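You operate a simulated robot arm through the tools that you are given. There is no shell and no other tool.

You are at the controls of a simulated robot arm. One attempt, no reset.

TASK
Set the controls near the left end of the control desk. At the end: the orange stopper from the left end of the control desk is on the brown carton (marked "INSERTS"); the gain dial is turned to 4; the freq dial is turned to low; the layer dial is turned to 4; whatever was shut is shut again. Leave all else as you found it, and nothing knocked over.

The check looks at the end state, three seconds after you hand in, the way a careful person would. Anything else that was tipped, shoved, dropped, spilled or broken makes it a failure. A push-on lid holds only when it is set on centred and level and pressed home; a screw cap is set on level and turned clockwise until tight.

THE ROBOT
A 6-joint arm with a two-finger gripper, fixed in place. Base frame: the origin is on the floor under the middle of its stand, x ahead of it, y to its left, z up. Units: mm, degrees, N and s.
With the tool pointing down near the work surface it reaches from about 300 to 680 mm from the base axis. Its first joint turns from -66.0 to 66.0 degrees. Payload 2.45 kg.
Tool frame: the origin (TCP) lies between the finger pads and is the grasp point; the fingertips stand 30 mm ahead of it; z points along the fingers, y is the line along which they close. The gripper opens to 106 mm; its body begins 79 mm behind the TCP.
Orientation is told as [roll, pitch, yaw] about the base's x, y, z axes, in that order, counted from this pose: with the fingers straight down and closing along the base's y, the tool's x points along the base's -x, its y along +y and its z along -z.

THE INTERFACE
- The arm moves only by the tool arm_command. Its argument "deltas" is a list of rows, each a list of 7 numbers: the shift along the tool's x, y, z in mm, then the turn, a rotation vector about the tool's x, y, z in degrees, then the finger opening in mm, from 0 to 106. In form: [[dx, dy, dz, ax, ay, az, hand], ...]. A call has 1 to 20 rows; each row is the pose to reach, as a shift and turn from the pose commanded when the call began, along the tool's axes at that moment. Each row takes 0.2 s and may step no farther than 50 mm and 8.6 degrees from the row before; otherwise, or with a gripper value out of range, the whole call is refused. A pose out of reach is approached as far as the arm can. The call stops where the force on the tool passes 40 N (or 10 N more than at its start, if that is more) or the arm is blocked; 0.2 s more then pass. The fingers move at their own pace (about 153 mm/s each) and stop on an object; they squeeze with about 44 N. The grip force told is the motor's: it shows also when the fingers shut on nothing. Time passes only in rows, and 0.2 s behind the last, so rows that repeat a pose let the fingers close. It gives the time, the measured TCP pose, the force on the tool (base axes), the opening and the grip force at its end, in the units of the frame above (readings bear some noise), with the torque about the TCP (base axes, N m) and any sound that the robot's microphone picked up.
- Cameras (640 x 400 px; columns grow to the right, rows downward): "scene" is fixed at [59.5, 418.6, 1396.9]; the picture's right is [-0.72, -0.69, 0.00], its down [-0.44, 0.46, -0.77] and it looks along [0.54, -0.56, -0.64] (base axes); focal length 351 px, centre (320, 200). "wrist" rides on the gripper at [76, -2, -106] in the tool frame; the picture's right is [0.02, 1.00, 0.00], its down [-0.78, 0.02, -0.62] and it looks along [-0.62, 0.01, 0.78] (tool axes); focal length 247 px, centre (320, 200). There is no depth. A picture from a camera that has moved, and an enlarged one, comes with that camera's place and axes in the base frame and with its lens.
- camera(camera): a new picture of that camera. It takes no simulated time.
- inspect(camera, box): a new picture of the part [left, top, right, bottom] of that camera's present view, enlarged. It takes no simulated time.
- sign_off(): hands the job in; it is judged then, once.

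Nothing tells you positions but the pictures and the camera data. Unless the task says otherwise, let go and move clear before handing in.

The tools are called after "Emit:" by a JSON object that holds its "api" and its "payload". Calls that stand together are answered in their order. arm_command: Moves the arm, as the interface text tells. Its arguments: {"type":"object","properties":{"deltas":{"type":"array","items":{"type":"array","items":{"type":"number"}}}},"required":["deltas"]} The other tools are called the same way: camera (camera) takes a picture; inspect (camera, box) takes an enlarged picture of a part of a camera's view; sign_off () hands the job in.

At the start:

```text
time: 0.0
tool_pos: [356.7, -90.2, 1122.2]
tool_rot: [-0.1, -0.1, -0.1]
force: [0.5, -0.3, -0.6]
wrist_torque: [0.0, 0.01, -0.03]
finger_gap: 106.0
grip_force: 0.1
```

scene: 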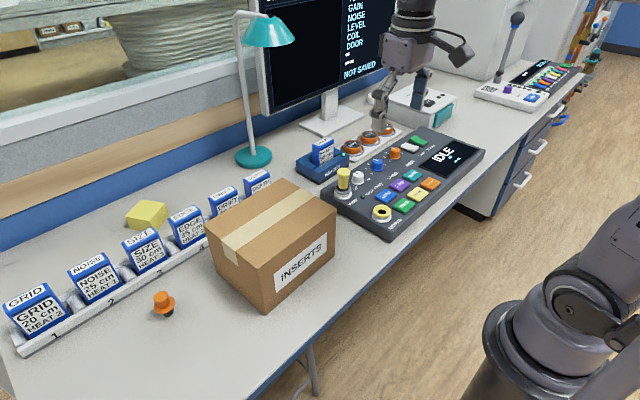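
wrist: 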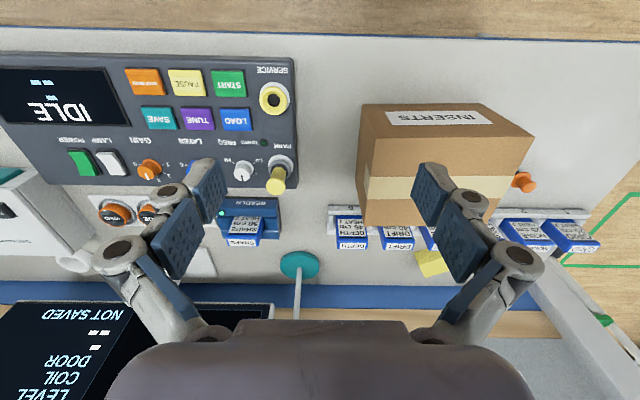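

I see a control desk with a console (dials gain, layer, freq), a brown carton marked INSERTS, and an orange stopper at the left end of the desk. I'll look closer before moving.

Emit:
{"api": "inspect", "payload": {"camera": "scene", "box": [320, 120, 500, 240]}}

Emit:
{"api": "inspect", "payload": {"camera": "wrist", "box": [40, 50, 300, 212]}}

Emit:
{"api": "inspect", "payload": {"camera": "scene", "box": [0, 170, 340, 380]}}

Emit:
{"api": "inspect", "payload": {"camera": "wrist", "box": [340, 90, 640, 280]}}

```text
3.33 times, centred on (410, 180) of scene
camera zoom: at [59.5, 418.6, 1396.9], right [-0.72, -0.69, 0.0], down [-0.44, 0.46, -0.77], along [0.54, -0.56, -0.64], focal length 1169 px, centre (20, 267)
```

zoom: 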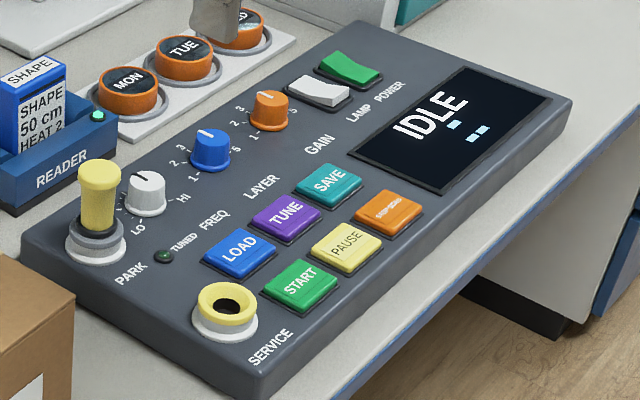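

```text
2.46 times, centred on (170, 131) of wrist
camera zoom: at [279.3, -91.4, 1228.8], right [-0.02, 1.0, 0.0], down [0.78, 0.02, 0.62], along [0.62, 0.01, -0.78], focal length 608 px, centre (689, 370)
```

zoom: 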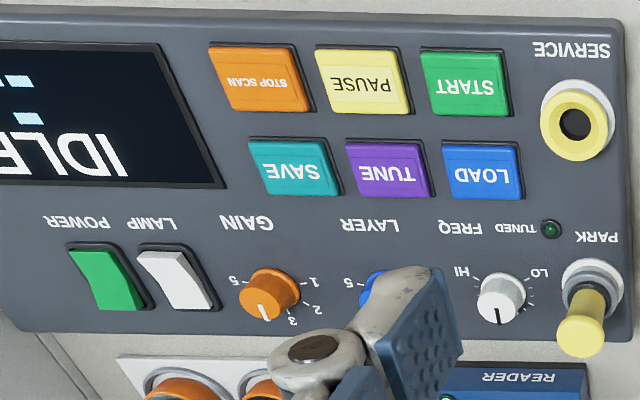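

```text
1.88 times, centred on (170, 275) of scene
camera zoom: at [59.5, 418.6, 1396.9], right [-0.72, -0.69, 0.0], down [-0.44, 0.46, -0.77], along [0.54, -0.56, -0.64], focal length 660 px, centre (602, 59)
```

zoom: 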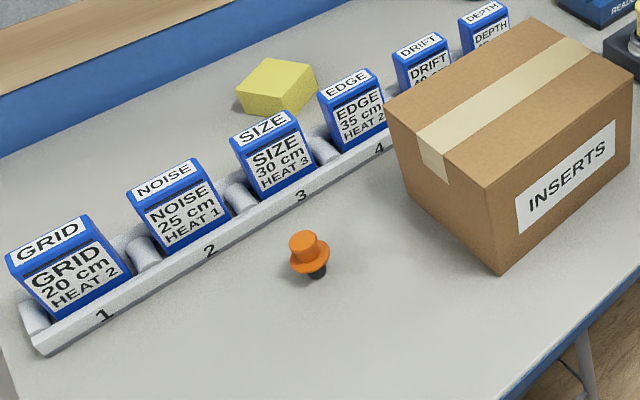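

```text
2.11 times, centred on (490, 185) of wrist
camera zoom: at [279.3, -91.4, 1228.8], right [-0.02, 1.0, 0.0], down [0.78, 0.02, 0.62], along [0.62, 0.01, -0.78], focal length 520 px, centre (-38, 232)
```

zoom: 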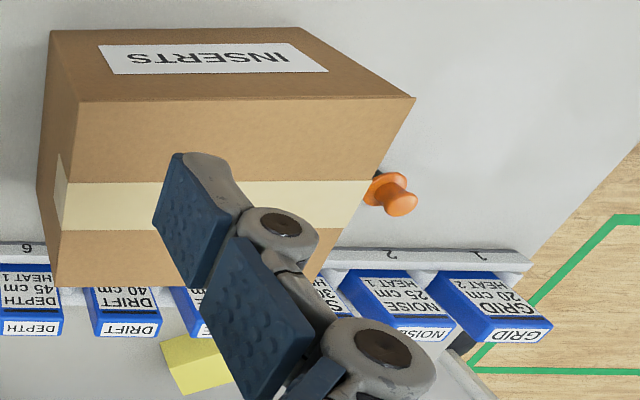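

The orange stopper appears to be at about (560, 340) on the desk. The carton spans roughly x 420–593, y −12–201, with its top near z 909. The dials sit near x 541, at y −241 (freq), −332 (layer) and −423 (gain). I'll go over toward the stopper first for a closer look.

Emit:
{"api": "arm_command", "payload": {"deltas": [[-6.8, 43, 2.2, 0, 0, 0, 90], [-13.6, 86, 4.4, 0, 0, 0, 90], [-20.4, 129, 6.6, 0, 0, 0, 90], [-27.2, 172, 8.8, 0, 0, 0, 90], [-34, 215, 11, 0, 0, 0, 90], [-40.8, 258, 13.2, 0, 0, 0, 90], [-47.6, 301, 15.4, 0, 0, 0, 90], [-54.4, 344, 17.6, 0, 0, 0, 90], [-61.2, 387, 19.8, 0, 0, 0, 90], [-68, 430, 22, 0, 0, 0, 90], [-68, 430, 60, 0, 0, 0, 90], [-68, 430, 98, 0, 0, 0, 90], [-68, 430, 135, 0, 0, 0, 90], [-68, 430, 172, 0, 0, 0, 90], [-68, 430, 172, 0, 0, 0, 90]]}}

Emit:
{"api": "camera", "payload": {"camera": "wrist"}}

Emit:
{"api": "camera", "payload": {"camera": "scene"}}

```text
time: 3.2
tool_pos: [424.6, 337.0, 948.9]
tool_rot: [-0.1, -0.1, -0.1]
force: [0.7, -0.6, -0.2]
wrist_torque: [0.0, 0.01, 0.01]
finger_gap: 90.1
grip_force: 0.1
```

```text
taken
camera wrist: at [348.3, 337.1, 1056.3], right [-0.02, 1.0, 0.0], down [0.78, 0.02, 0.62], along [0.62, 0.01, -0.78], focal length 247 px, centre (320, 200)
```

wrist: 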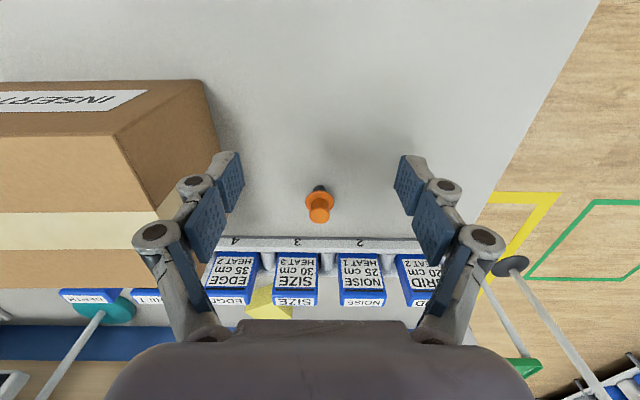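

```text
taken
```

scene: 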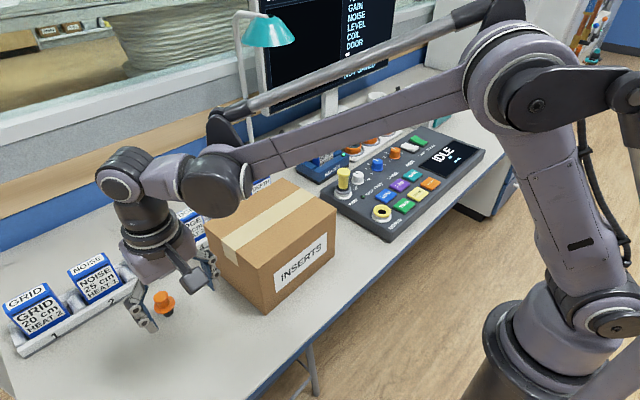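

The stopper is straight ahead between the fingers, with the carton to its right (picture left). I'll zoom in to fix its position and height.

Emit:
{"api": "inspect", "payload": {"camera": "wrist", "box": [270, 160, 370, 240]}}

Emit:
{"api": "inspect", "payload": {"camera": "scene", "box": [110, 260, 220, 340]}}

```text
5.00 times, centred on (320, 200) of wrist
camera zoom: at [348.3, 337.1, 1056.3], right [-0.02, 1.0, 0.0], down [0.78, 0.02, 0.62], along [0.62, 0.01, -0.78], focal length 1235 px, centre (320, 200)
```

zoom: 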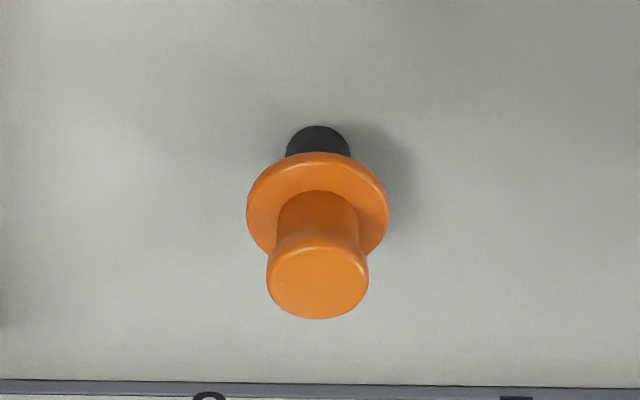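

```text
5.00 times, centred on (165, 300) of scene
camera zoom: at [59.5, 418.6, 1396.9], right [-0.72, -0.69, 0.0], down [-0.44, 0.46, -0.77], along [0.54, -0.56, -0.64], focal length 1754 px, centre (1095, -300)
```

zoom: 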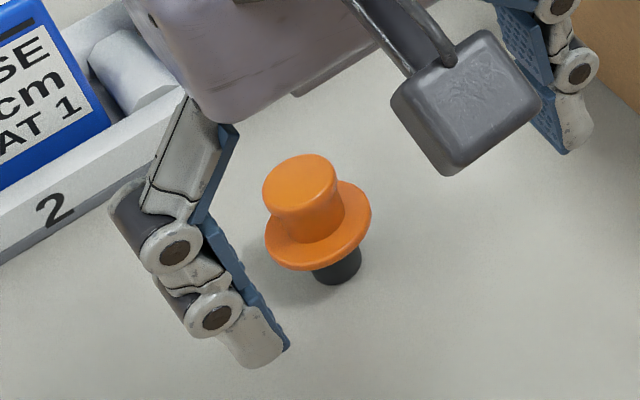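

The stopper top is at about (560, 340, 823), its flange at z ≈ 793 and the desk at z ≈ 768. I'll move directly above it and check the alignment.

Emit:
{"api": "arm_command", "payload": {"deltas": [[-34, 0.2, 12, 0, 0, 0, 70], [-68, 0.4, 24, 0, 0, 0, 70], [-102, 0.6, 36, 0, 0, 0, 70], [-135.3, 0.8, 50, 0, 0, 0, 70], [-135.3, 0.8, 70, 0, 0, 0, 70], [-135.3, 0.8, 70, 0, 0, 0, 70]]}}

Emit:
{"api": "camera", "payload": {"camera": "wrist"}}

Emit:
{"api": "inspect", "payload": {"camera": "scene", "box": [80, 220, 240, 340]}}

```text
time: 4.6
tool_pos: [562.0, 339.8, 878.8]
tool_rot: [-0.1, -0.1, -0.1]
force: [0.1, 0.2, 0.2]
wrist_torque: [-0.01, -0.01, -0.01]
finger_gap: 69.9
grip_force: 0.0
```

```text
taken
camera wrist: at [484.1, 339.8, 986.3], right [-0.02, 1.0, 0.0], down [0.78, 0.02, 0.62], along [0.62, 0.01, -0.78], focal length 247 px, centre (320, 200)
```

wrist: 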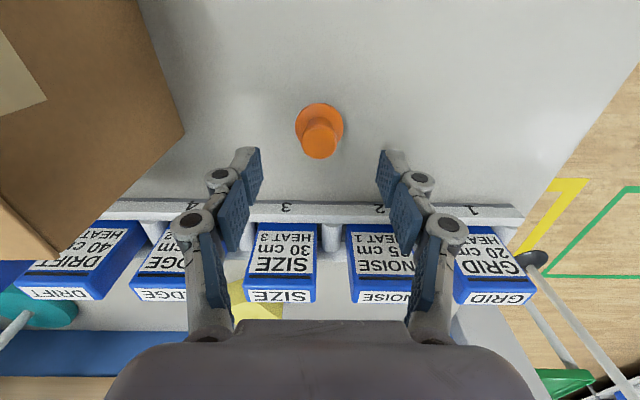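

```text
3.33 times, centred on (160, 280) of scene
camera zoom: at [59.5, 418.6, 1396.9], right [-0.72, -0.69, 0.0], down [-0.44, 0.46, -0.77], along [0.54, -0.56, -0.64], focal length 1169 px, centre (853, -67)
```

zoom: 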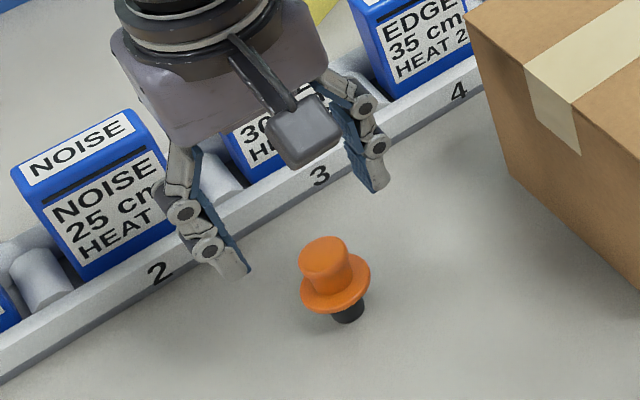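

Aligned over the stopper. Next I'll descend so the fingertips sit just above the flange, and close on the knob.

Emit:
{"api": "arm_command", "payload": {"deltas": [[0, -0.5, 20, 0, 0, 0, 60], [0, -0.5, 38, 0, 0, 0, 60], [0, -0.5, 48, 0, 0, 0, 60], [0, -0.5, 48, 0, 0, 0, 60], [0, -0.5, 48, 0, 0, 0, 40], [0, -0.5, 48, 0, 0, 0, 30], [0, -0.5, 48, 0, 0, 0, 15], [0, -0.5, 48, 0, 0, 0, 10], [0, -0.5, 48, 0, 0, 0, 10]]}}

Emit:
{"api": "camera", "payload": {"camera": "wrist"}}

Emit:
{"api": "inspect", "payload": {"camera": "scene", "box": [110, 240, 230, 330]}}

```text
time: 6.6
tool_pos: [561.8, 339.2, 831.4]
tool_rot: [-0.1, -0.1, -0.2]
force: [-1.1, 0.4, 0.4]
wrist_torque: [0.02, 0.01, -0.03]
finger_gap: 21.4
grip_force: 44.1
```

```text
taken
camera wrist: at [483.7, 338.8, 938.6], right [-0.02, 1.0, 0.0], down [0.78, 0.02, 0.62], along [0.62, 0.01, -0.78], focal length 247 px, centre (320, 200)
```

wrist: 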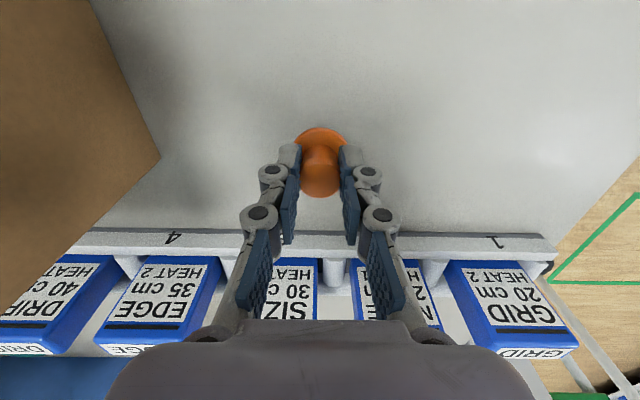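

```text
4.44 times, centred on (170, 285) of scene
camera zoom: at [59.5, 418.6, 1396.9], right [-0.72, -0.69, 0.0], down [-0.44, 0.46, -0.77], along [0.54, -0.56, -0.64], focal length 1559 px, centre (987, -178)
```

zoom: 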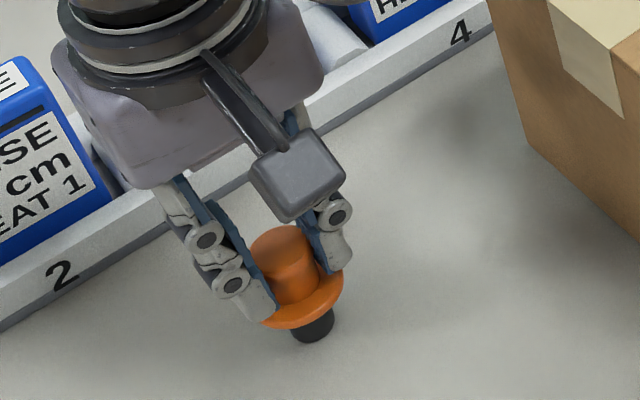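

The stopper is gripped at its waist (21.4 mm). I'll lift it well above carton height and carry it over the carton.

Emit:
{"api": "arm_command", "payload": {"deltas": [[0, 0, -10, 0, 0, 0, 10], [0, 0, -40, 0, 0, 0, 10], [0, 0, -80, 0, 0, 0, 10], [0, 0, -120, 0, 0, 0, 10], [0, 0, -160, 0, 0, 0, 10], [0, 0, -190, 0, 0, 0, 10], [9, -40, -190, 0, 0, 0, 10], [18, -80, -190, 0, 0, 0, 10], [27, -120, -190, 0, 0, 0, 10], [36, -160, -190, 0, 0, 0, 10], [45, -200, -190, 0, 0, 0, 10], [55, -245, -190, 0, 0, 0, 10], [55, -245, -190, 0, 0, 0, 10]]}}

Emit:
{"api": "camera", "payload": {"camera": "wrist"}}

Emit:
{"api": "camera", "payload": {"camera": "scene"}}

```text
time: 9.4
tool_pos: [503.2, 93.5, 1021.4]
tool_rot: [0.1, 0.0, 0.0]
force: [0.3, 0.7, -0.9]
wrist_torque: [0.0, -0.02, -0.01]
finger_gap: 21.7
grip_force: 43.9
```

```text
taken
camera wrist: at [425.9, 93.4, 1128.7], right [-0.02, 1.0, 0.0], down [0.78, 0.02, 0.62], along [0.62, 0.01, -0.78], focal length 247 px, centre (320, 200)
```

wrist: 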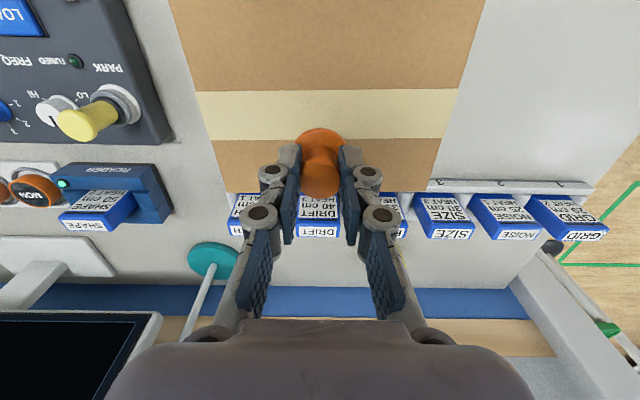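

```text
taken
```

scene: 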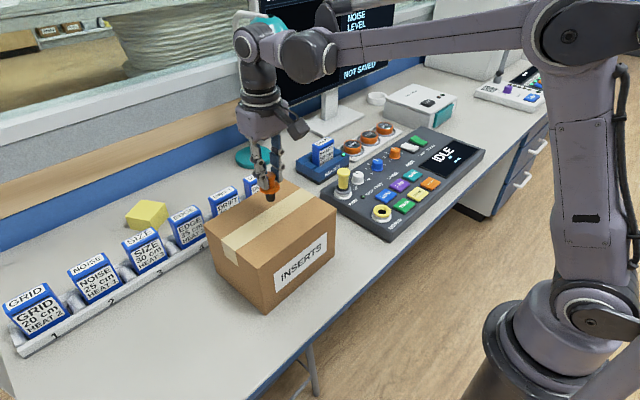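

The stopper is over the carton's centre. I'll lower to a bit above the top surface and check the gap.

Emit:
{"api": "arm_command", "payload": {"deltas": [[0, 2, 15, 0, 0, 0, 10], [0, 2, 28, 0, 0, 0, 10], [0, 2, 36, 0, 0, 0, 10], [0, 2, 36, 0, 0, 0, 10]]}}

Emit:
{"api": "inspect", "payload": {"camera": "scene", "box": [210, 140, 330, 220]}}

```text
time: 10.4
tool_pos: [505.1, 95.6, 986.4]
tool_rot: [-0.1, -0.1, -0.1]
force: [-0.4, -0.2, -1.0]
wrist_torque: [-0.02, 0.01, 0.0]
finger_gap: 21.9
grip_force: 44.0
```

```text
5.00 times, centred on (270, 180) of scene
camera zoom: at [59.5, 418.6, 1396.9], right [-0.72, -0.69, 0.0], down [-0.44, 0.46, -0.77], along [0.54, -0.56, -0.64], focal length 1754 px, centre (570, 300)
```

zoom: 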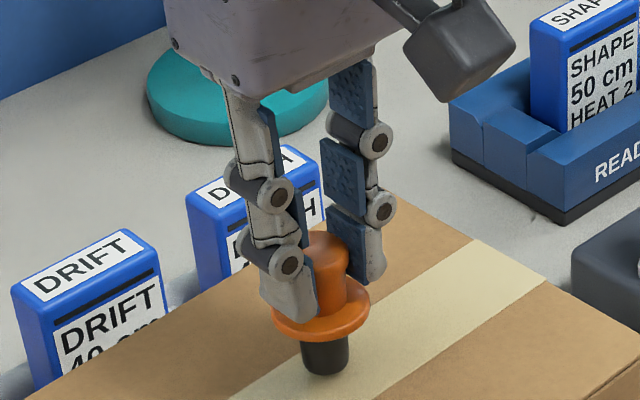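

The plug bottom seems to be several mm above the carton. I'll lower in small steps and watch the force.

Emit:
{"api": "arm_command", "payload": {"deltas": [[0, 0, 2, 0, 0, 0, 10], [0, 0, 4, 0, 0, 0, 10], [0, 0, 4, 0, 0, 0, 10]]}}

Emit:
{"api": "inspect", "payload": {"camera": "scene", "box": [240, 170, 300, 220]}}

```text
time: 11.2
tool_pos: [506.8, 95.8, 981.1]
tool_rot: [-0.2, -0.1, 0.0]
force: [-0.3, 0.3, -1.2]
wrist_torque: [0.0, 0.02, -0.01]
finger_gap: 21.5
grip_force: 44.5
```

```text
8.00 times, centred on (270, 195) of scene
camera zoom: at [59.5, 418.6, 1396.9], right [-0.72, -0.69, 0.0], down [-0.44, 0.46, -0.77], along [0.54, -0.56, -0.64], focal length 2806 px, centre (720, 240)
```

zoom: 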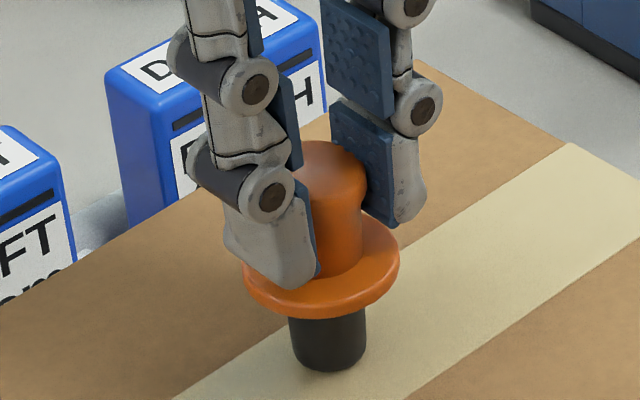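

No contact yet. Continuing down in small steps.

Emit:
{"api": "arm_command", "payload": {"deltas": [[0, 0, 1.5, 0, 0, 0, 10], [0, 0, 3, 0, 0, 0, 10], [0, 0, 3, 0, 0, 0, 10]]}}

```text
time: 12.0
tool_pos: [505.9, 95.8, 978.8]
tool_rot: [0.0, -0.1, 0.0]
force: [1.1, -0.1, -0.5]
wrist_torque: [0.01, -0.01, -0.01]
finger_gap: 22.0
grip_force: 44.0
```

Emit:
{"api": "arm_command", "payload": {"deltas": [[0, 0, 1, 0, 0, 0, 10], [0, 0, 2, 0, 0, 0, 10], [0, 0, 2, 0, 0, 0, 10]]}}

Emit:
{"api": "inspect", "payload": {"camera": "scene", "box": [240, 170, 300, 220]}}

```text
time: 12.8
tool_pos: [505.7, 96.2, 978.5]
tool_rot: [0.0, -0.2, -0.1]
force: [5.0, 1.3, 33.3]
wrist_torque: [0.05, -0.44, -0.05]
finger_gap: 21.6
grip_force: 44.0
```

```text
8.00 times, centred on (270, 195) of scene
camera zoom: at [59.1, 418.5, 1396.9], right [-0.72, -0.69, 0.0], down [-0.44, 0.46, -0.77], along [0.54, -0.56, -0.64], focal length 2806 px, centre (720, 240)
```

zoom: 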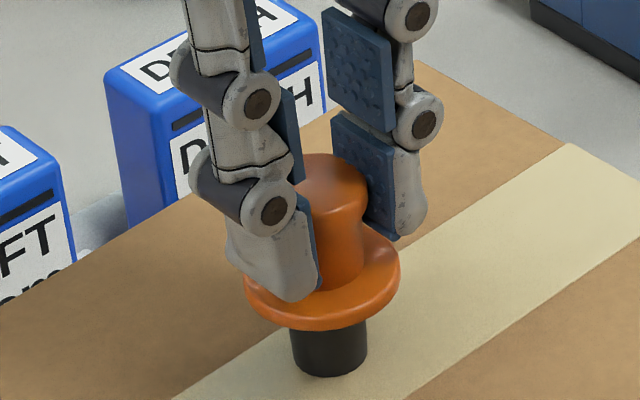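

Contact, at 33 N. I'll ease up by about 1 mm to relieve the load, then open the fingers.

Emit:
{"api": "arm_command", "payload": {"deltas": [[0, 0, -1.0, 0, 0, 0, 10], [0, 0, -1.0, 0, 0, 0, 10]]}}

```text
time: 13.4
tool_pos: [506.0, 96.5, 978.3]
tool_rot: [-0.1, 0.0, -0.2]
force: [2.0, -0.8, 26.1]
wrist_torque: [-0.1, -0.26, -0.03]
finger_gap: 21.6
grip_force: 44.7
```

Emit:
{"api": "arm_command", "payload": {"deltas": [[0, 0, -0.7, 0, 0, 0, 10], [0, 0, -0.7, 0, 0, 0, 10]]}}

```text
time: 14.0
tool_pos: [505.9, 96.7, 978.2]
tool_rot: [-0.2, 0.0, 0.0]
force: [0.5, -0.9, 17.9]
wrist_torque: [-0.15, -0.2, -0.02]
finger_gap: 21.8
grip_force: 43.8
```

Emit:
{"api": "arm_command", "payload": {"deltas": [[0, 0, -1.2, 0, 0, 0, 10], [0, 0, -1.2, 0, 0, 0, 10]]}}

```text
time: 14.6
tool_pos: [505.4, 96.6, 979.5]
tool_rot: [0.1, -0.1, 0.0]
force: [-0.5, -0.3, 0.2]
wrist_torque: [0.02, -0.01, -0.01]
finger_gap: 21.5
grip_force: 43.7
```

Force is now zero, so the stopper is a fraction of a mm off or just touching. I'll lower by 0.6 mm, then open gently and rise.

Emit:
{"api": "arm_command", "payload": {"deltas": [[0, 0, 0.6, 0, 0, 0, 10], [0, 0, 0.6, 0, 0, 0, 10]]}}

```text
time: 15.2
tool_pos: [505.0, 94.7, 979.6]
tool_rot: [-0.2, -0.1, -0.1]
force: [0.2, -0.5, -0.6]
wrist_torque: [-0.02, 0.01, -0.02]
finger_gap: 21.8
grip_force: 43.9
```

Emit:
{"api": "arm_command", "payload": {"deltas": [[0, 0, 0.3, 0, 0, 0, 21], [0, 0, 0.3, 0, 0, 0, 24], [0, 0, 0.3, 0, 0, 0, 28], [0, 0, 0.3, 0, 0, 0, 40], [0, 0, 0.3, 0, 0, 0, 55], [0, 0, 0.3, 0, 0, 0, 55]]}}

Emit:
{"api": "inspect", "payload": {"camera": "scene", "box": [210, 140, 330, 220]}}

Emit:
{"api": "camera", "payload": {"camera": "wrist"}}

```text
time: 16.6
tool_pos: [505.7, 95.9, 978.9]
tool_rot: [0.0, -0.1, -0.1]
force: [-0.8, 0.4, -0.5]
wrist_torque: [0.04, 0.04, 0.02]
finger_gap: 54.7
grip_force: 0.1
```

```text
5.00 times, centred on (270, 180) of scene
camera zoom: at [59.5, 418.6, 1396.9], right [-0.72, -0.69, 0.0], down [-0.44, 0.46, -0.77], along [0.54, -0.56, -0.64], focal length 1754 px, centre (570, 300)
```

zoom: 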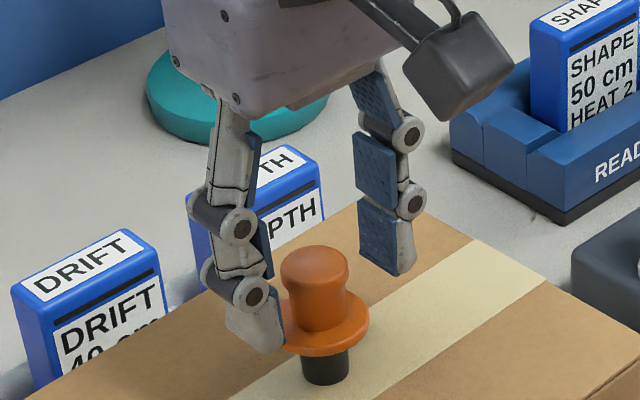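

```text
taken
camera wrist: at [428.4, 95.4, 1085.7], right [-0.02, 1.0, 0.0], down [0.78, 0.02, 0.62], along [0.62, 0.01, -0.78], focal length 247 px, centre (320, 200)
```

wrist: 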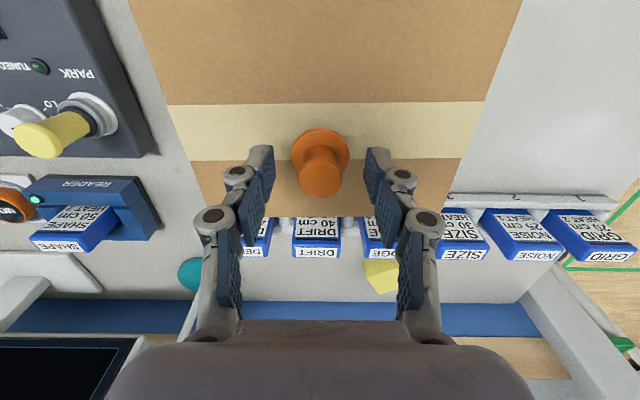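

The stopper stands upright at the carton's centre. I'll rise straight up, then swing over to view the dials.

Emit:
{"api": "arm_command", "payload": {"deltas": [[0, 0, -10, 0, 0, 0, 55], [0, 0, -40, 0, 0, 0, 55], [0, 0, -80, 0, 0, 0, 55], [0, 0, -120, 0, 0, 0, 55], [6.8, -39, -120, 0, 0, 0, 55], [13.6, -78, -120, 0, 0, 0, 55], [20.4, -117, -120, 0, 0, 0, 55], [27.2, -156, -120, 0, 0, 0, 55], [34, -195, -120, 0, 0, 0, 55], [40.8, -234, -120, 0, 0, 0, 55], [47.6, -273, -120, 0, 0, 0, 55], [54.4, -312, -120, 0, 0, 0, 55], [61.2, -351, -120, 0, 0, 0, 55], [68, -390, -120, 0, 0, 0, 55], [75, -427, -120, 0, 0, 0, 55], [75, -427, -80, 0, 0, 0, 55], [75, -427, -40, 0, 0, 0, 55], [75, -427, 0, 0, 0, 0, 55], [75, -427, 19, 0, 0, 0, 55], [75, -427, 19, 0, 0, 0, 55]]}}

Emit:
{"api": "camera", "payload": {"camera": "wrist"}}

Emit:
{"api": "camera", "payload": {"camera": "scene"}}

```text
time: 20.8
tool_pos: [428.4, -331.2, 960.7]
tool_rot: [-0.1, -0.1, -0.1]
force: [0.4, -0.4, 0.3]
wrist_torque: [-0.07, 0.0, 0.0]
finger_gap: 55.3
grip_force: 0.1
```

```text
taken
camera wrist: at [350.6, -332.6, 1066.9], right [-0.02, 1.0, 0.0], down [0.78, 0.02, 0.62], along [0.62, 0.01, -0.78], focal length 247 px, centre (320, 200)
```

wrist: 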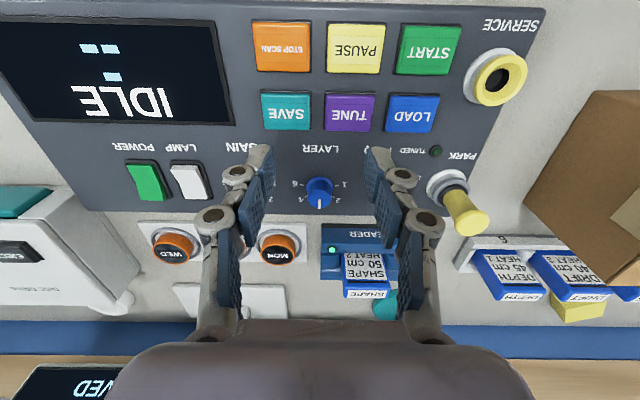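

```text
taken
```

scene: 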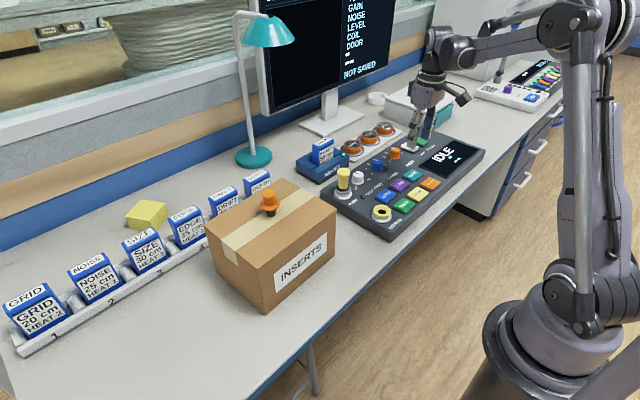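

The layer knob is straight ahead in view. I'll zoom in on it to read its scale and pointer.

Emit:
{"api": "inspect", "payload": {"camera": "wrist", "box": [270, 140, 370, 220]}}

Emit:
{"api": "inspect", "payload": {"camera": "scene", "box": [350, 130, 430, 190]}}

```text
5.00 times, centred on (320, 180) of wrist
camera zoom: at [350.6, -332.6, 1066.9], right [-0.02, 1.0, 0.0], down [0.78, 0.02, 0.62], along [0.62, 0.01, -0.78], focal length 1235 px, centre (320, 300)
```

zoom: 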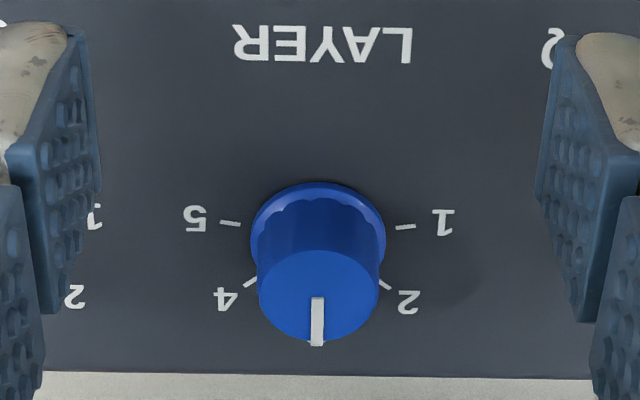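

```text
6.67 times, centred on (390, 160) of scene
camera zoom: at [59.5, 418.6, 1396.9], right [-0.72, -0.69, 0.0], down [-0.44, 0.46, -0.77], along [0.54, -0.56, -0.64], focal length 2339 px, centre (-147, 467)
```

zoom: 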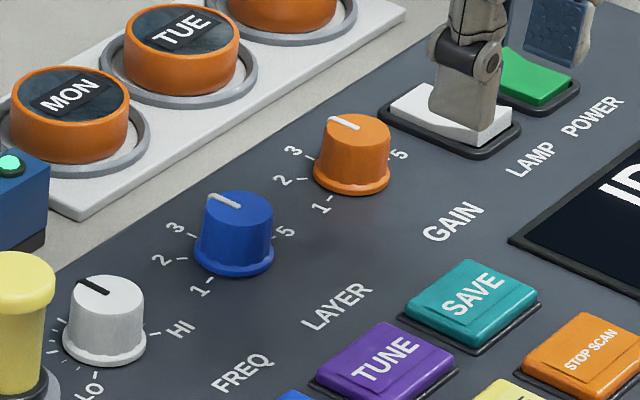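

The layer pointer is at 3. Scale marks are about 49° apart, with 4 on the −y side (clockwise from above). The knob is about 30 mm across, its top at z ≈ 825 and its base at z ≈ 799. I'll move above the layer knob.

Emit:
{"api": "arm_command", "payload": {"deltas": [[-38, 0.4, 20, 0, 0, 0, 46], [-76, 0.8, 40, 0, 0, 0, 46], [-114, 1.2, 60, 0, 0, 0, 46], [-114, 1.2, 80, 0, 0, 0, 46], [-114, 1.2, 80, 0, 0, 0, 46]]}}

Emit:
{"api": "camera", "payload": {"camera": "wrist"}}

Emit:
{"api": "inspect", "payload": {"camera": "wrist", "box": [260, 90, 380, 180]}}

Emit:
{"api": "inspect", "payload": {"camera": "scene", "box": [340, 110, 440, 190]}}

```text
time: 22.0
tool_pos: [546.2, -328.8, 882.2]
tool_rot: [-0.1, -0.1, 0.0]
force: [-0.7, 0.0, 0.0]
wrist_torque: [0.01, 0.0, 0.03]
finger_gap: 46.1
grip_force: 0.1
```

```text
taken
camera wrist: at [468.3, -329.6, 987.4], right [-0.02, 1.0, 0.0], down [0.78, 0.02, 0.62], along [0.62, 0.01, -0.78], focal length 247 px, centre (320, 200)
```

wrist: 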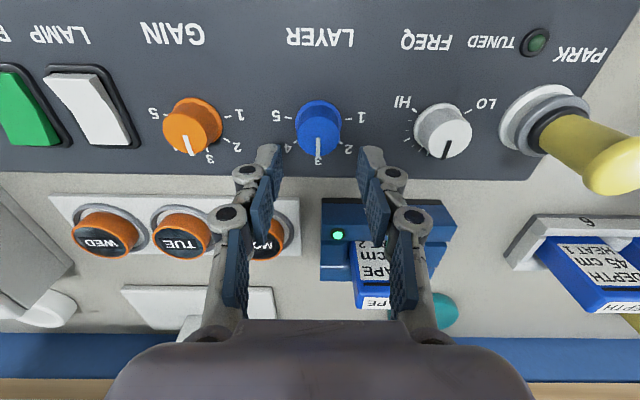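

```text
4.44 times, centred on (320, 135) of wrist
camera zoom: at [468.3, -329.6, 987.4], right [-0.02, 1.0, 0.0], down [0.78, 0.02, 0.62], along [0.62, 0.01, -0.78], focal length 1098 px, centre (320, 489)
```

zoom: 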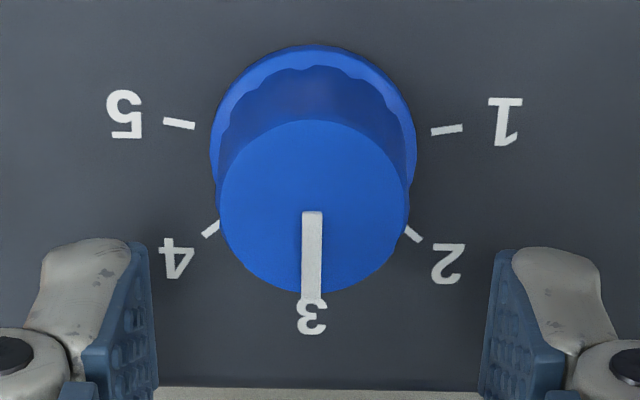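

```text
5.00 times, centred on (390, 150) of scene
camera zoom: at [59.5, 418.6, 1396.9], right [-0.72, -0.69, 0.0], down [-0.44, 0.46, -0.77], along [0.54, -0.56, -0.64], focal length 1754 px, centre (-30, 450)
```

zoom: 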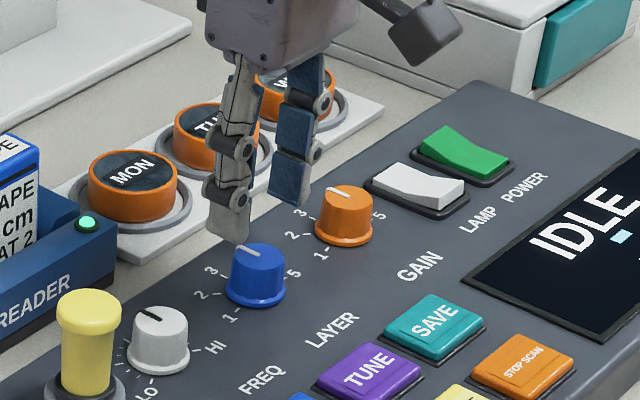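

Layer is confirmed at 3. The TCP is about 2.7 mm too far in +x and 1.2 mm too far in +y, so I'll correct that. Then I'll lower around the knob and close gently.

Emit:
{"api": "arm_command", "payload": {"deltas": [[2.7, -1.2, 5, 0, 0, 0, 46], [2.7, -1.2, 20, 0, 0, 0, 46], [2.7, -1.2, 35, 0, 0, 0, 46], [2.7, -1.2, 45, 0, 0, 0, 46], [2.7, -1.2, 45, 0, 0, 0, 46]]}}

Emit:
{"api": "inspect", "payload": {"camera": "wrist", "box": [240, 80, 400, 200]}}

Emit:
{"api": "inspect", "payload": {"camera": "scene", "box": [340, 120, 420, 180]}}

```text
time: 23.2
tool_pos: [542.6, -330.5, 836.4]
tool_rot: [-0.1, -0.1, 0.0]
force: [-0.7, 0.1, -1.1]
wrist_torque: [0.02, 0.0, 0.0]
finger_gap: 46.0
grip_force: 0.0
```

```text
3.33 times, centred on (320, 140) of wrist
camera zoom: at [465.0, -331.5, 942.8], right [-0.02, 1.0, 0.0], down [0.78, 0.02, 0.62], along [0.62, 0.01, -0.78], focal length 823 px, centre (320, 400)
```

zoom: 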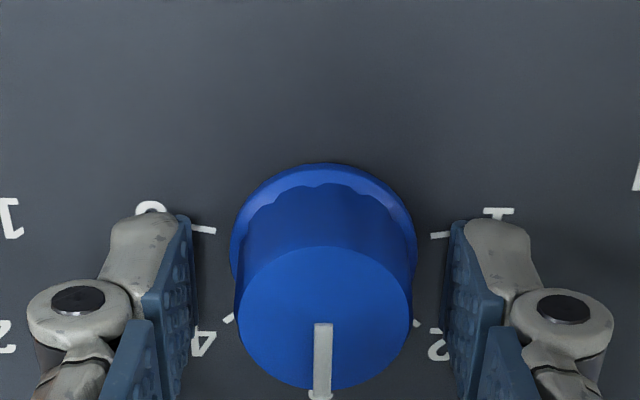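

```text
6.67 times, centred on (380, 150) of scene
camera zoom: at [59.5, 418.6, 1396.9], right [-0.72, -0.69, 0.0], down [-0.44, 0.46, -0.77], along [0.54, -0.56, -0.64], focal length 2339 px, centre (-80, 533)
```

zoom: 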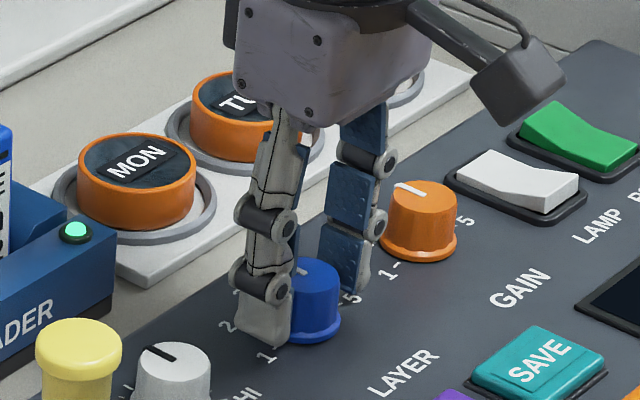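

The knob is centred between the pads. Closing on it now.

Emit:
{"api": "arm_command", "payload": {"deltas": [[0, 0, 0, 0, 0, 0, 38], [0, 0, 0, 0, 0, 0, 32], [0, 0, 0, 0, 0, 0, 20], [0, 0, 0, 0, 0, 0, 20], [0, 0, 0, 0, 0, 0, 20]]}}

Emit:
{"api": "inspect", "payload": {"camera": "wrist", "box": [240, 80, 400, 200]}}

```text
time: 24.4
tool_pos: [543.1, -330.4, 837.5]
tool_rot: [-0.1, 0.0, 0.0]
force: [-1.8, 5.3, -2.0]
wrist_torque: [0.13, 0.1, -0.04]
finger_gap: 31.0
grip_force: 44.8
```

```text
3.33 times, centred on (320, 140) of wrist
camera zoom: at [465.1, -331.0, 943.0], right [-0.02, 1.0, 0.0], down [0.78, 0.02, 0.62], along [0.62, 0.01, -0.78], focal length 823 px, centre (320, 400)
```

zoom: 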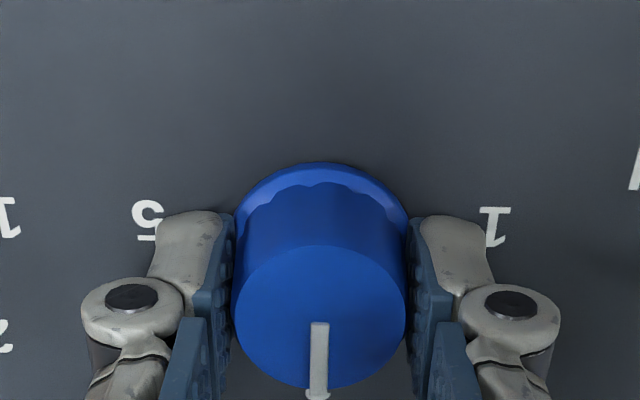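

Gripped. I'll rotate clockwise (positive about tool z), half way first, and check.

Emit:
{"api": "arm_command", "payload": {"deltas": [[0, 0, 0, 0, 0, 6, 20], [0, 0, 0, 0, 0, 12, 20], [0, 0, 0, 0, 0, 18, 20], [0, 0, 0, 0, 0, 24, 20], [0, 0, 0, 0, 0, 24, 20]]}}

Emit:
{"api": "inspect", "payload": {"camera": "wrist", "box": [240, 80, 400, 200]}}

Emit:
{"api": "inspect", "payload": {"camera": "scene", "box": [340, 120, 420, 180]}}

```text
time: 25.6
tool_pos: [543.2, -331.0, 837.0]
tool_rot: [0.1, -0.2, -24.2]
force: [7.7, 4.7, 6.4]
wrist_torque: [-0.02, -0.66, -0.02]
finger_gap: 30.8
grip_force: 45.0
```

```text
3.33 times, centred on (320, 140) of wrist
camera zoom: at [470.7, -299.8, 942.8], right [0.39, 0.92, 0.0], down [0.72, -0.3, 0.62], along [0.57, -0.24, -0.78], focal length 823 px, centre (320, 400)
```

zoom: 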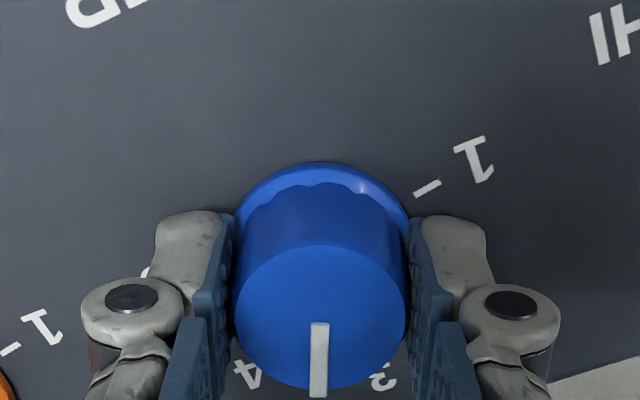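

```text
6.67 times, centred on (380, 150) of scene
camera zoom: at [59.5, 418.8, 1396.8], right [-0.72, -0.69, 0.0], down [-0.44, 0.46, -0.77], along [0.54, -0.56, -0.64], focal length 2339 px, centre (-80, 533)
```

zoom: 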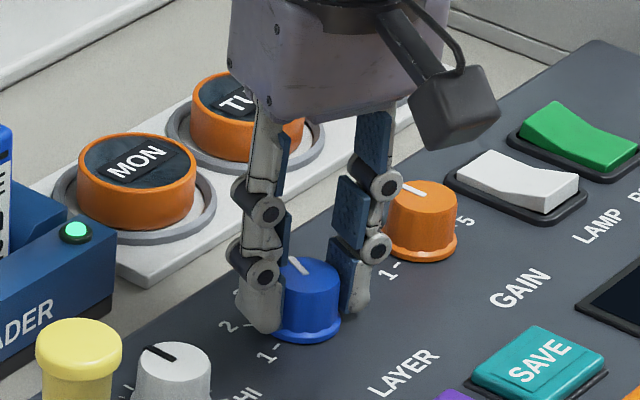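

The dial follows without slipping and the pointer is midway between 3 and 4. I'll turn it the rest of the way.

Emit:
{"api": "arm_command", "payload": {"deltas": [[0, 0, 0, 0, 0, 6, 20], [0, 0, 0, 0, 0, 12, 20], [0, 0, 0, 0, 0, 18, 20], [0, 0, 0, 0, 0, 24, 20], [0, 0, 0, 0, 0, 24, 20]]}}

Emit:
{"api": "inspect", "payload": {"camera": "wrist", "box": [240, 80, 400, 200]}}

Emit:
{"api": "inspect", "payload": {"camera": "scene", "box": [340, 120, 420, 180]}}

```text
time: 26.8
tool_pos: [543.0, -330.9, 837.0]
tool_rot: [0.1, -0.2, -48.2]
force: [15.1, 3.2, 22.6]
wrist_torque: [0.07, -0.42, -0.03]
finger_gap: 30.4
grip_force: 45.4
```

```text
3.33 times, centred on (320, 140) of wrist
camera zoom: at [488.8, -273.8, 942.8], right [0.73, 0.68, 0.0], down [0.53, -0.57, 0.62], along [0.43, -0.45, -0.78], focal length 823 px, centre (320, 400)
```

zoom: 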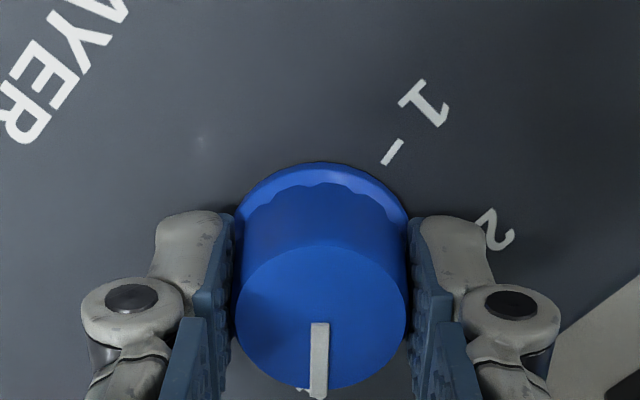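

```text
6.67 times, centred on (380, 150) of scene
camera zoom: at [59.4, 418.9, 1396.8], right [-0.72, -0.69, 0.0], down [-0.44, 0.46, -0.77], along [0.54, -0.56, -0.64], focal length 2339 px, centre (-80, 533)
```

zoom: 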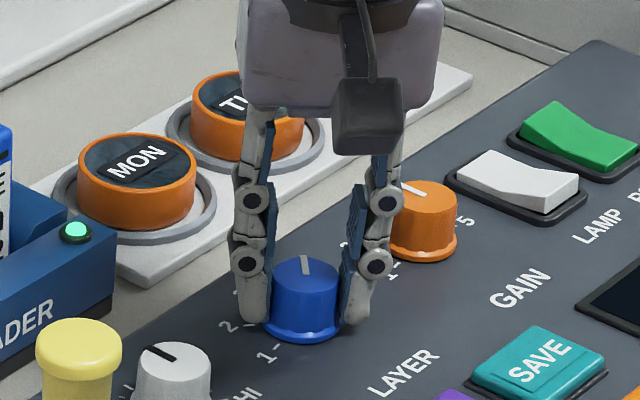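

The pointer appears to be near 4, with some force built up. I'll open the fingers, rise clear, and view the dial straight on.

Emit:
{"api": "arm_command", "payload": {"deltas": [[0, 0, 0, 0, 0, 0, 30], [0, 0, 0, 0, 0, 0, 38], [0, 0, 0, 0, 0, 0, 46], [0, 0, 0, 0, 0, 0, 46]]}}

Emit:
{"api": "inspect", "payload": {"camera": "wrist", "box": [240, 80, 400, 200]}}

```text
time: 27.8
tool_pos: [542.2, -331.3, 836.1]
tool_rot: [0.0, -0.1, -48.1]
force: [0.2, 0.0, -0.1]
wrist_torque: [0.0, 0.02, 0.01]
finger_gap: 45.9
grip_force: 0.3
```

```text
3.33 times, centred on (320, 140) of wrist
camera zoom: at [488.2, -274.5, 942.2], right [0.73, 0.68, 0.0], down [0.54, -0.57, 0.62], along [0.43, -0.45, -0.78], focal length 823 px, centre (320, 400)
```

zoom: 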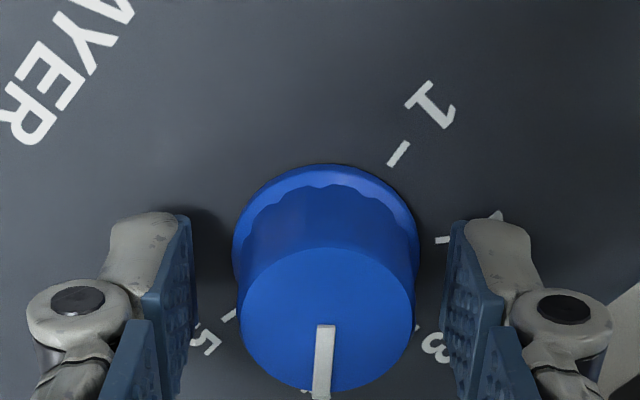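

Emit:
{"api": "arm_command", "payload": {"deltas": [[0, 0, -20, 0, 0, 0, 46], [0, 0, -45, 0, 0, 0, 46], [0, 0, -55, 0, 0, 0, 46], [0, 0, -55, 0, 0, 0, 46]]}}

Emit:
{"api": "inspect", "payload": {"camera": "wrist", "box": [260, 70, 380, 160]}}

```text
time: 28.8
tool_pos: [542.7, -330.8, 892.2]
tool_rot: [-0.1, -0.1, -48.1]
force: [0.1, 0.1, 0.3]
wrist_torque: [-0.03, -0.05, -0.01]
finger_gap: 46.1
grip_force: 0.0
```

```text
4.44 times, centred on (320, 115) of wrist
camera zoom: at [488.2, -274.3, 997.7], right [0.73, 0.68, 0.0], down [0.54, -0.57, 0.62], along [0.43, -0.45, -0.78], focal length 1098 px, centre (320, 578)
```

zoom: 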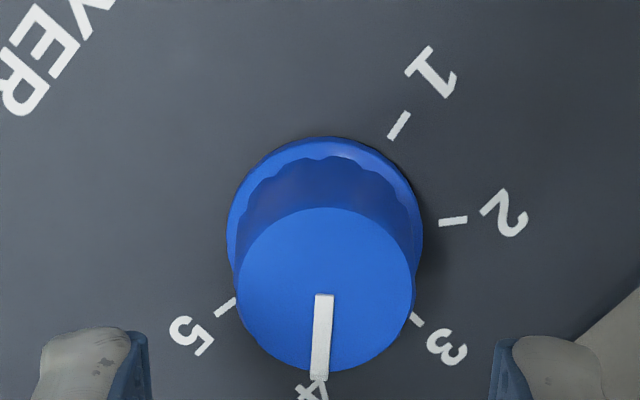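

Layer now points to 4, with the pointer within a couple of degrees of the mark. Next I'll rotate back to yaw 0 and move over the freq dial to view it.

Emit:
{"api": "arm_command", "payload": {"deltas": [[11, 9.9, 0, 0, 0, -8, 46], [22, 19.8, 0, 0, 0, -16, 46], [33, 29.7, 0, 0, 0, -24, 46], [44, 39.7, 0, 0, 0, -32, 46], [55, 49.6, 0, 0, 0, -40, 46], [66.1, 59.5, 0, 0, 0, -48, 46], [66.1, 59.5, 0, 0, 0, -48, 46]]}}

Emit:
{"api": "camera", "payload": {"camera": "wrist"}}

Emit:
{"api": "inspect", "payload": {"camera": "wrist", "box": [260, 80, 380, 170]}}

Emit:
{"api": "inspect", "payload": {"camera": "wrist", "box": [140, 80, 260, 170]}}

```text
time: 30.4
tool_pos: [541.3, -240.7, 892.8]
tool_rot: [-0.1, -0.1, 0.1]
force: [-0.2, -0.8, -0.7]
wrist_torque: [-0.02, -0.04, 0.02]
finger_gap: 45.7
grip_force: 0.1
```

```text
taken
camera wrist: at [464.0, -241.9, 997.7], right [-0.02, 1.0, 0.0], down [0.78, 0.02, 0.62], along [0.62, 0.01, -0.78], focal length 247 px, centre (320, 200)
```

wrist: 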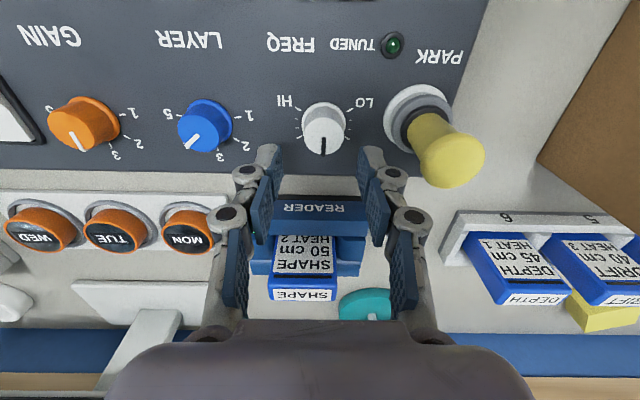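

```text
4.44 times, centred on (320, 125) of wrist
camera zoom: at [464.0, -241.9, 997.7], right [-0.02, 1.0, 0.0], down [0.78, 0.02, 0.62], along [0.62, 0.01, -0.78], focal length 1098 px, centre (320, 533)
```

zoom: 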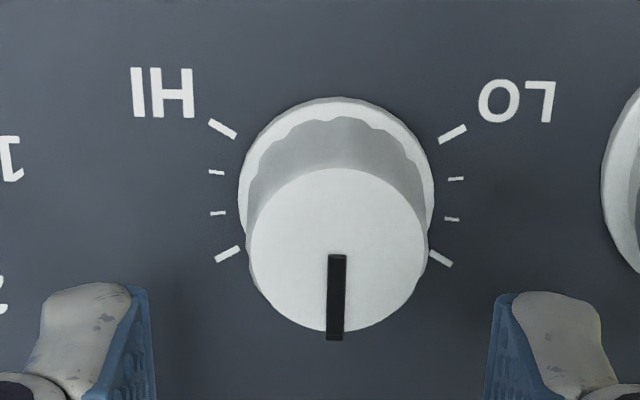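

```text
4.44 times, centred on (200, 125) of wrist
camera zoom: at [464.0, -241.9, 997.7], right [-0.02, 1.0, 0.0], down [0.78, 0.02, 0.62], along [0.62, 0.01, -0.78], focal length 1098 px, centre (853, 533)
```

zoom: 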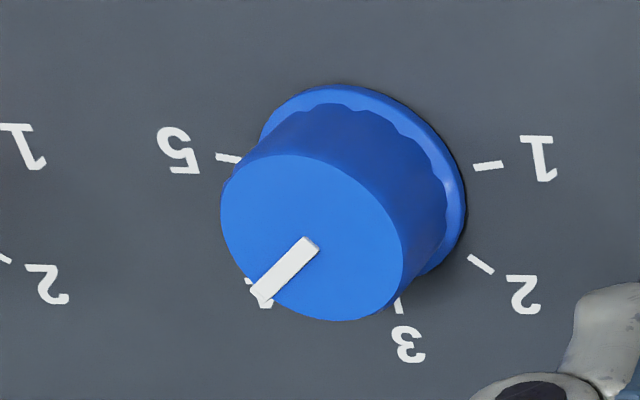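

Layer reads 4. The freq pointer is at mid-scale, with LO at about 120° counter-clockwise. I'll centre over the knob and pre-rotate 60° clockwise, so the 120° counter-clockwise turn stays within the wrist range.

Emit:
{"api": "arm_command", "payload": {"deltas": [[-1, 2.9, 0, 0, 0, 7.5, 46], [-1, 2.9, 0, 0, 0, 15, 46], [-1, 2.9, 0, 0, 0, 22.5, 46], [-1, 2.9, 0, 0, 0, 30, 46], [-1, 2.9, 0, 0, 0, 37.5, 46], [-1, 2.9, 0, 0, 0, 45, 46], [-1, 2.9, 0, 0, 0, 52.5, 46], [-1, 2.9, 0, 0, 0, 60, 46], [-1, 2.9, 0, 0, 0, 60, 46]]}}

Emit:
{"api": "camera", "payload": {"camera": "wrist"}}

Emit:
{"api": "inspect", "payload": {"camera": "wrist", "box": [260, 80, 380, 170]}}

Emit:
{"api": "inspect", "payload": {"camera": "scene", "box": [310, 110, 410, 190]}}

```text
time: 32.4
tool_pos: [543.0, -238.3, 890.2]
tool_rot: [0.1, -0.1, -60.2]
force: [-0.4, -0.5, 0.2]
wrist_torque: [0.01, 0.01, 0.0]
finger_gap: 45.8
grip_force: 0.1
```

```text
taken
camera wrist: at [502.3, -172.8, 997.1], right [0.86, 0.52, 0.0], down [0.4, -0.67, 0.62], along [0.32, -0.53, -0.78], focal length 247 px, centre (320, 200)
```

wrist: 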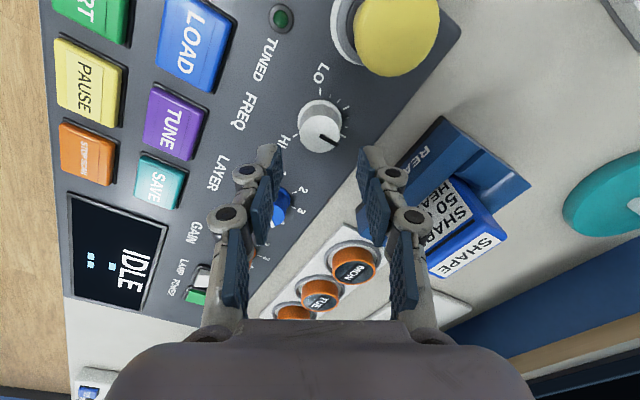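

```text
4.44 times, centred on (320, 125) of wrist
camera zoom: at [502.3, -172.8, 997.1], right [0.86, 0.52, 0.0], down [0.4, -0.67, 0.62], along [0.32, -0.53, -0.78], focal length 1098 px, centre (320, 533)
```

zoom: 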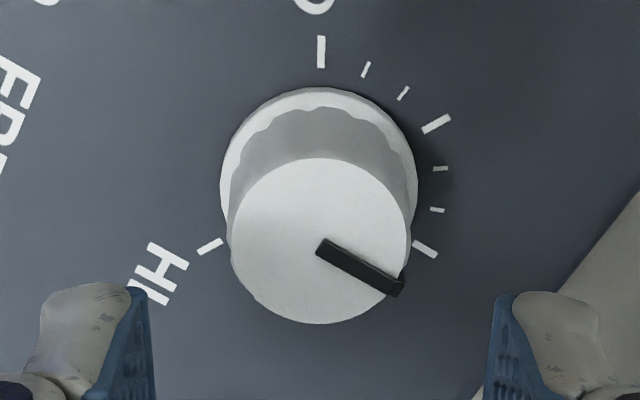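

```text
5.00 times, centred on (360, 150) of scene
camera zoom: at [59.5, 418.6, 1396.9], right [-0.72, -0.69, 0.0], down [-0.44, 0.46, -0.77], along [0.54, -0.56, -0.64], focal length 1754 px, centre (120, 450)
```

zoom: 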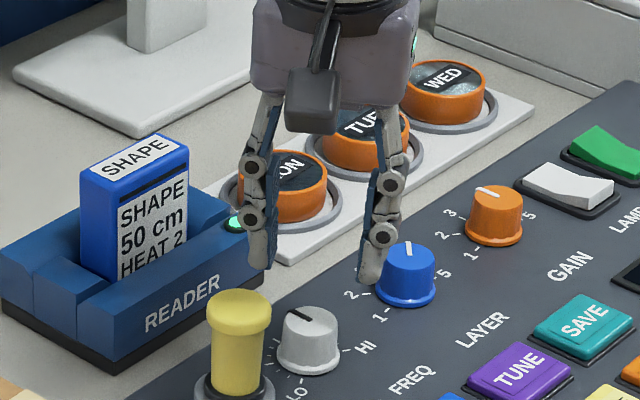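

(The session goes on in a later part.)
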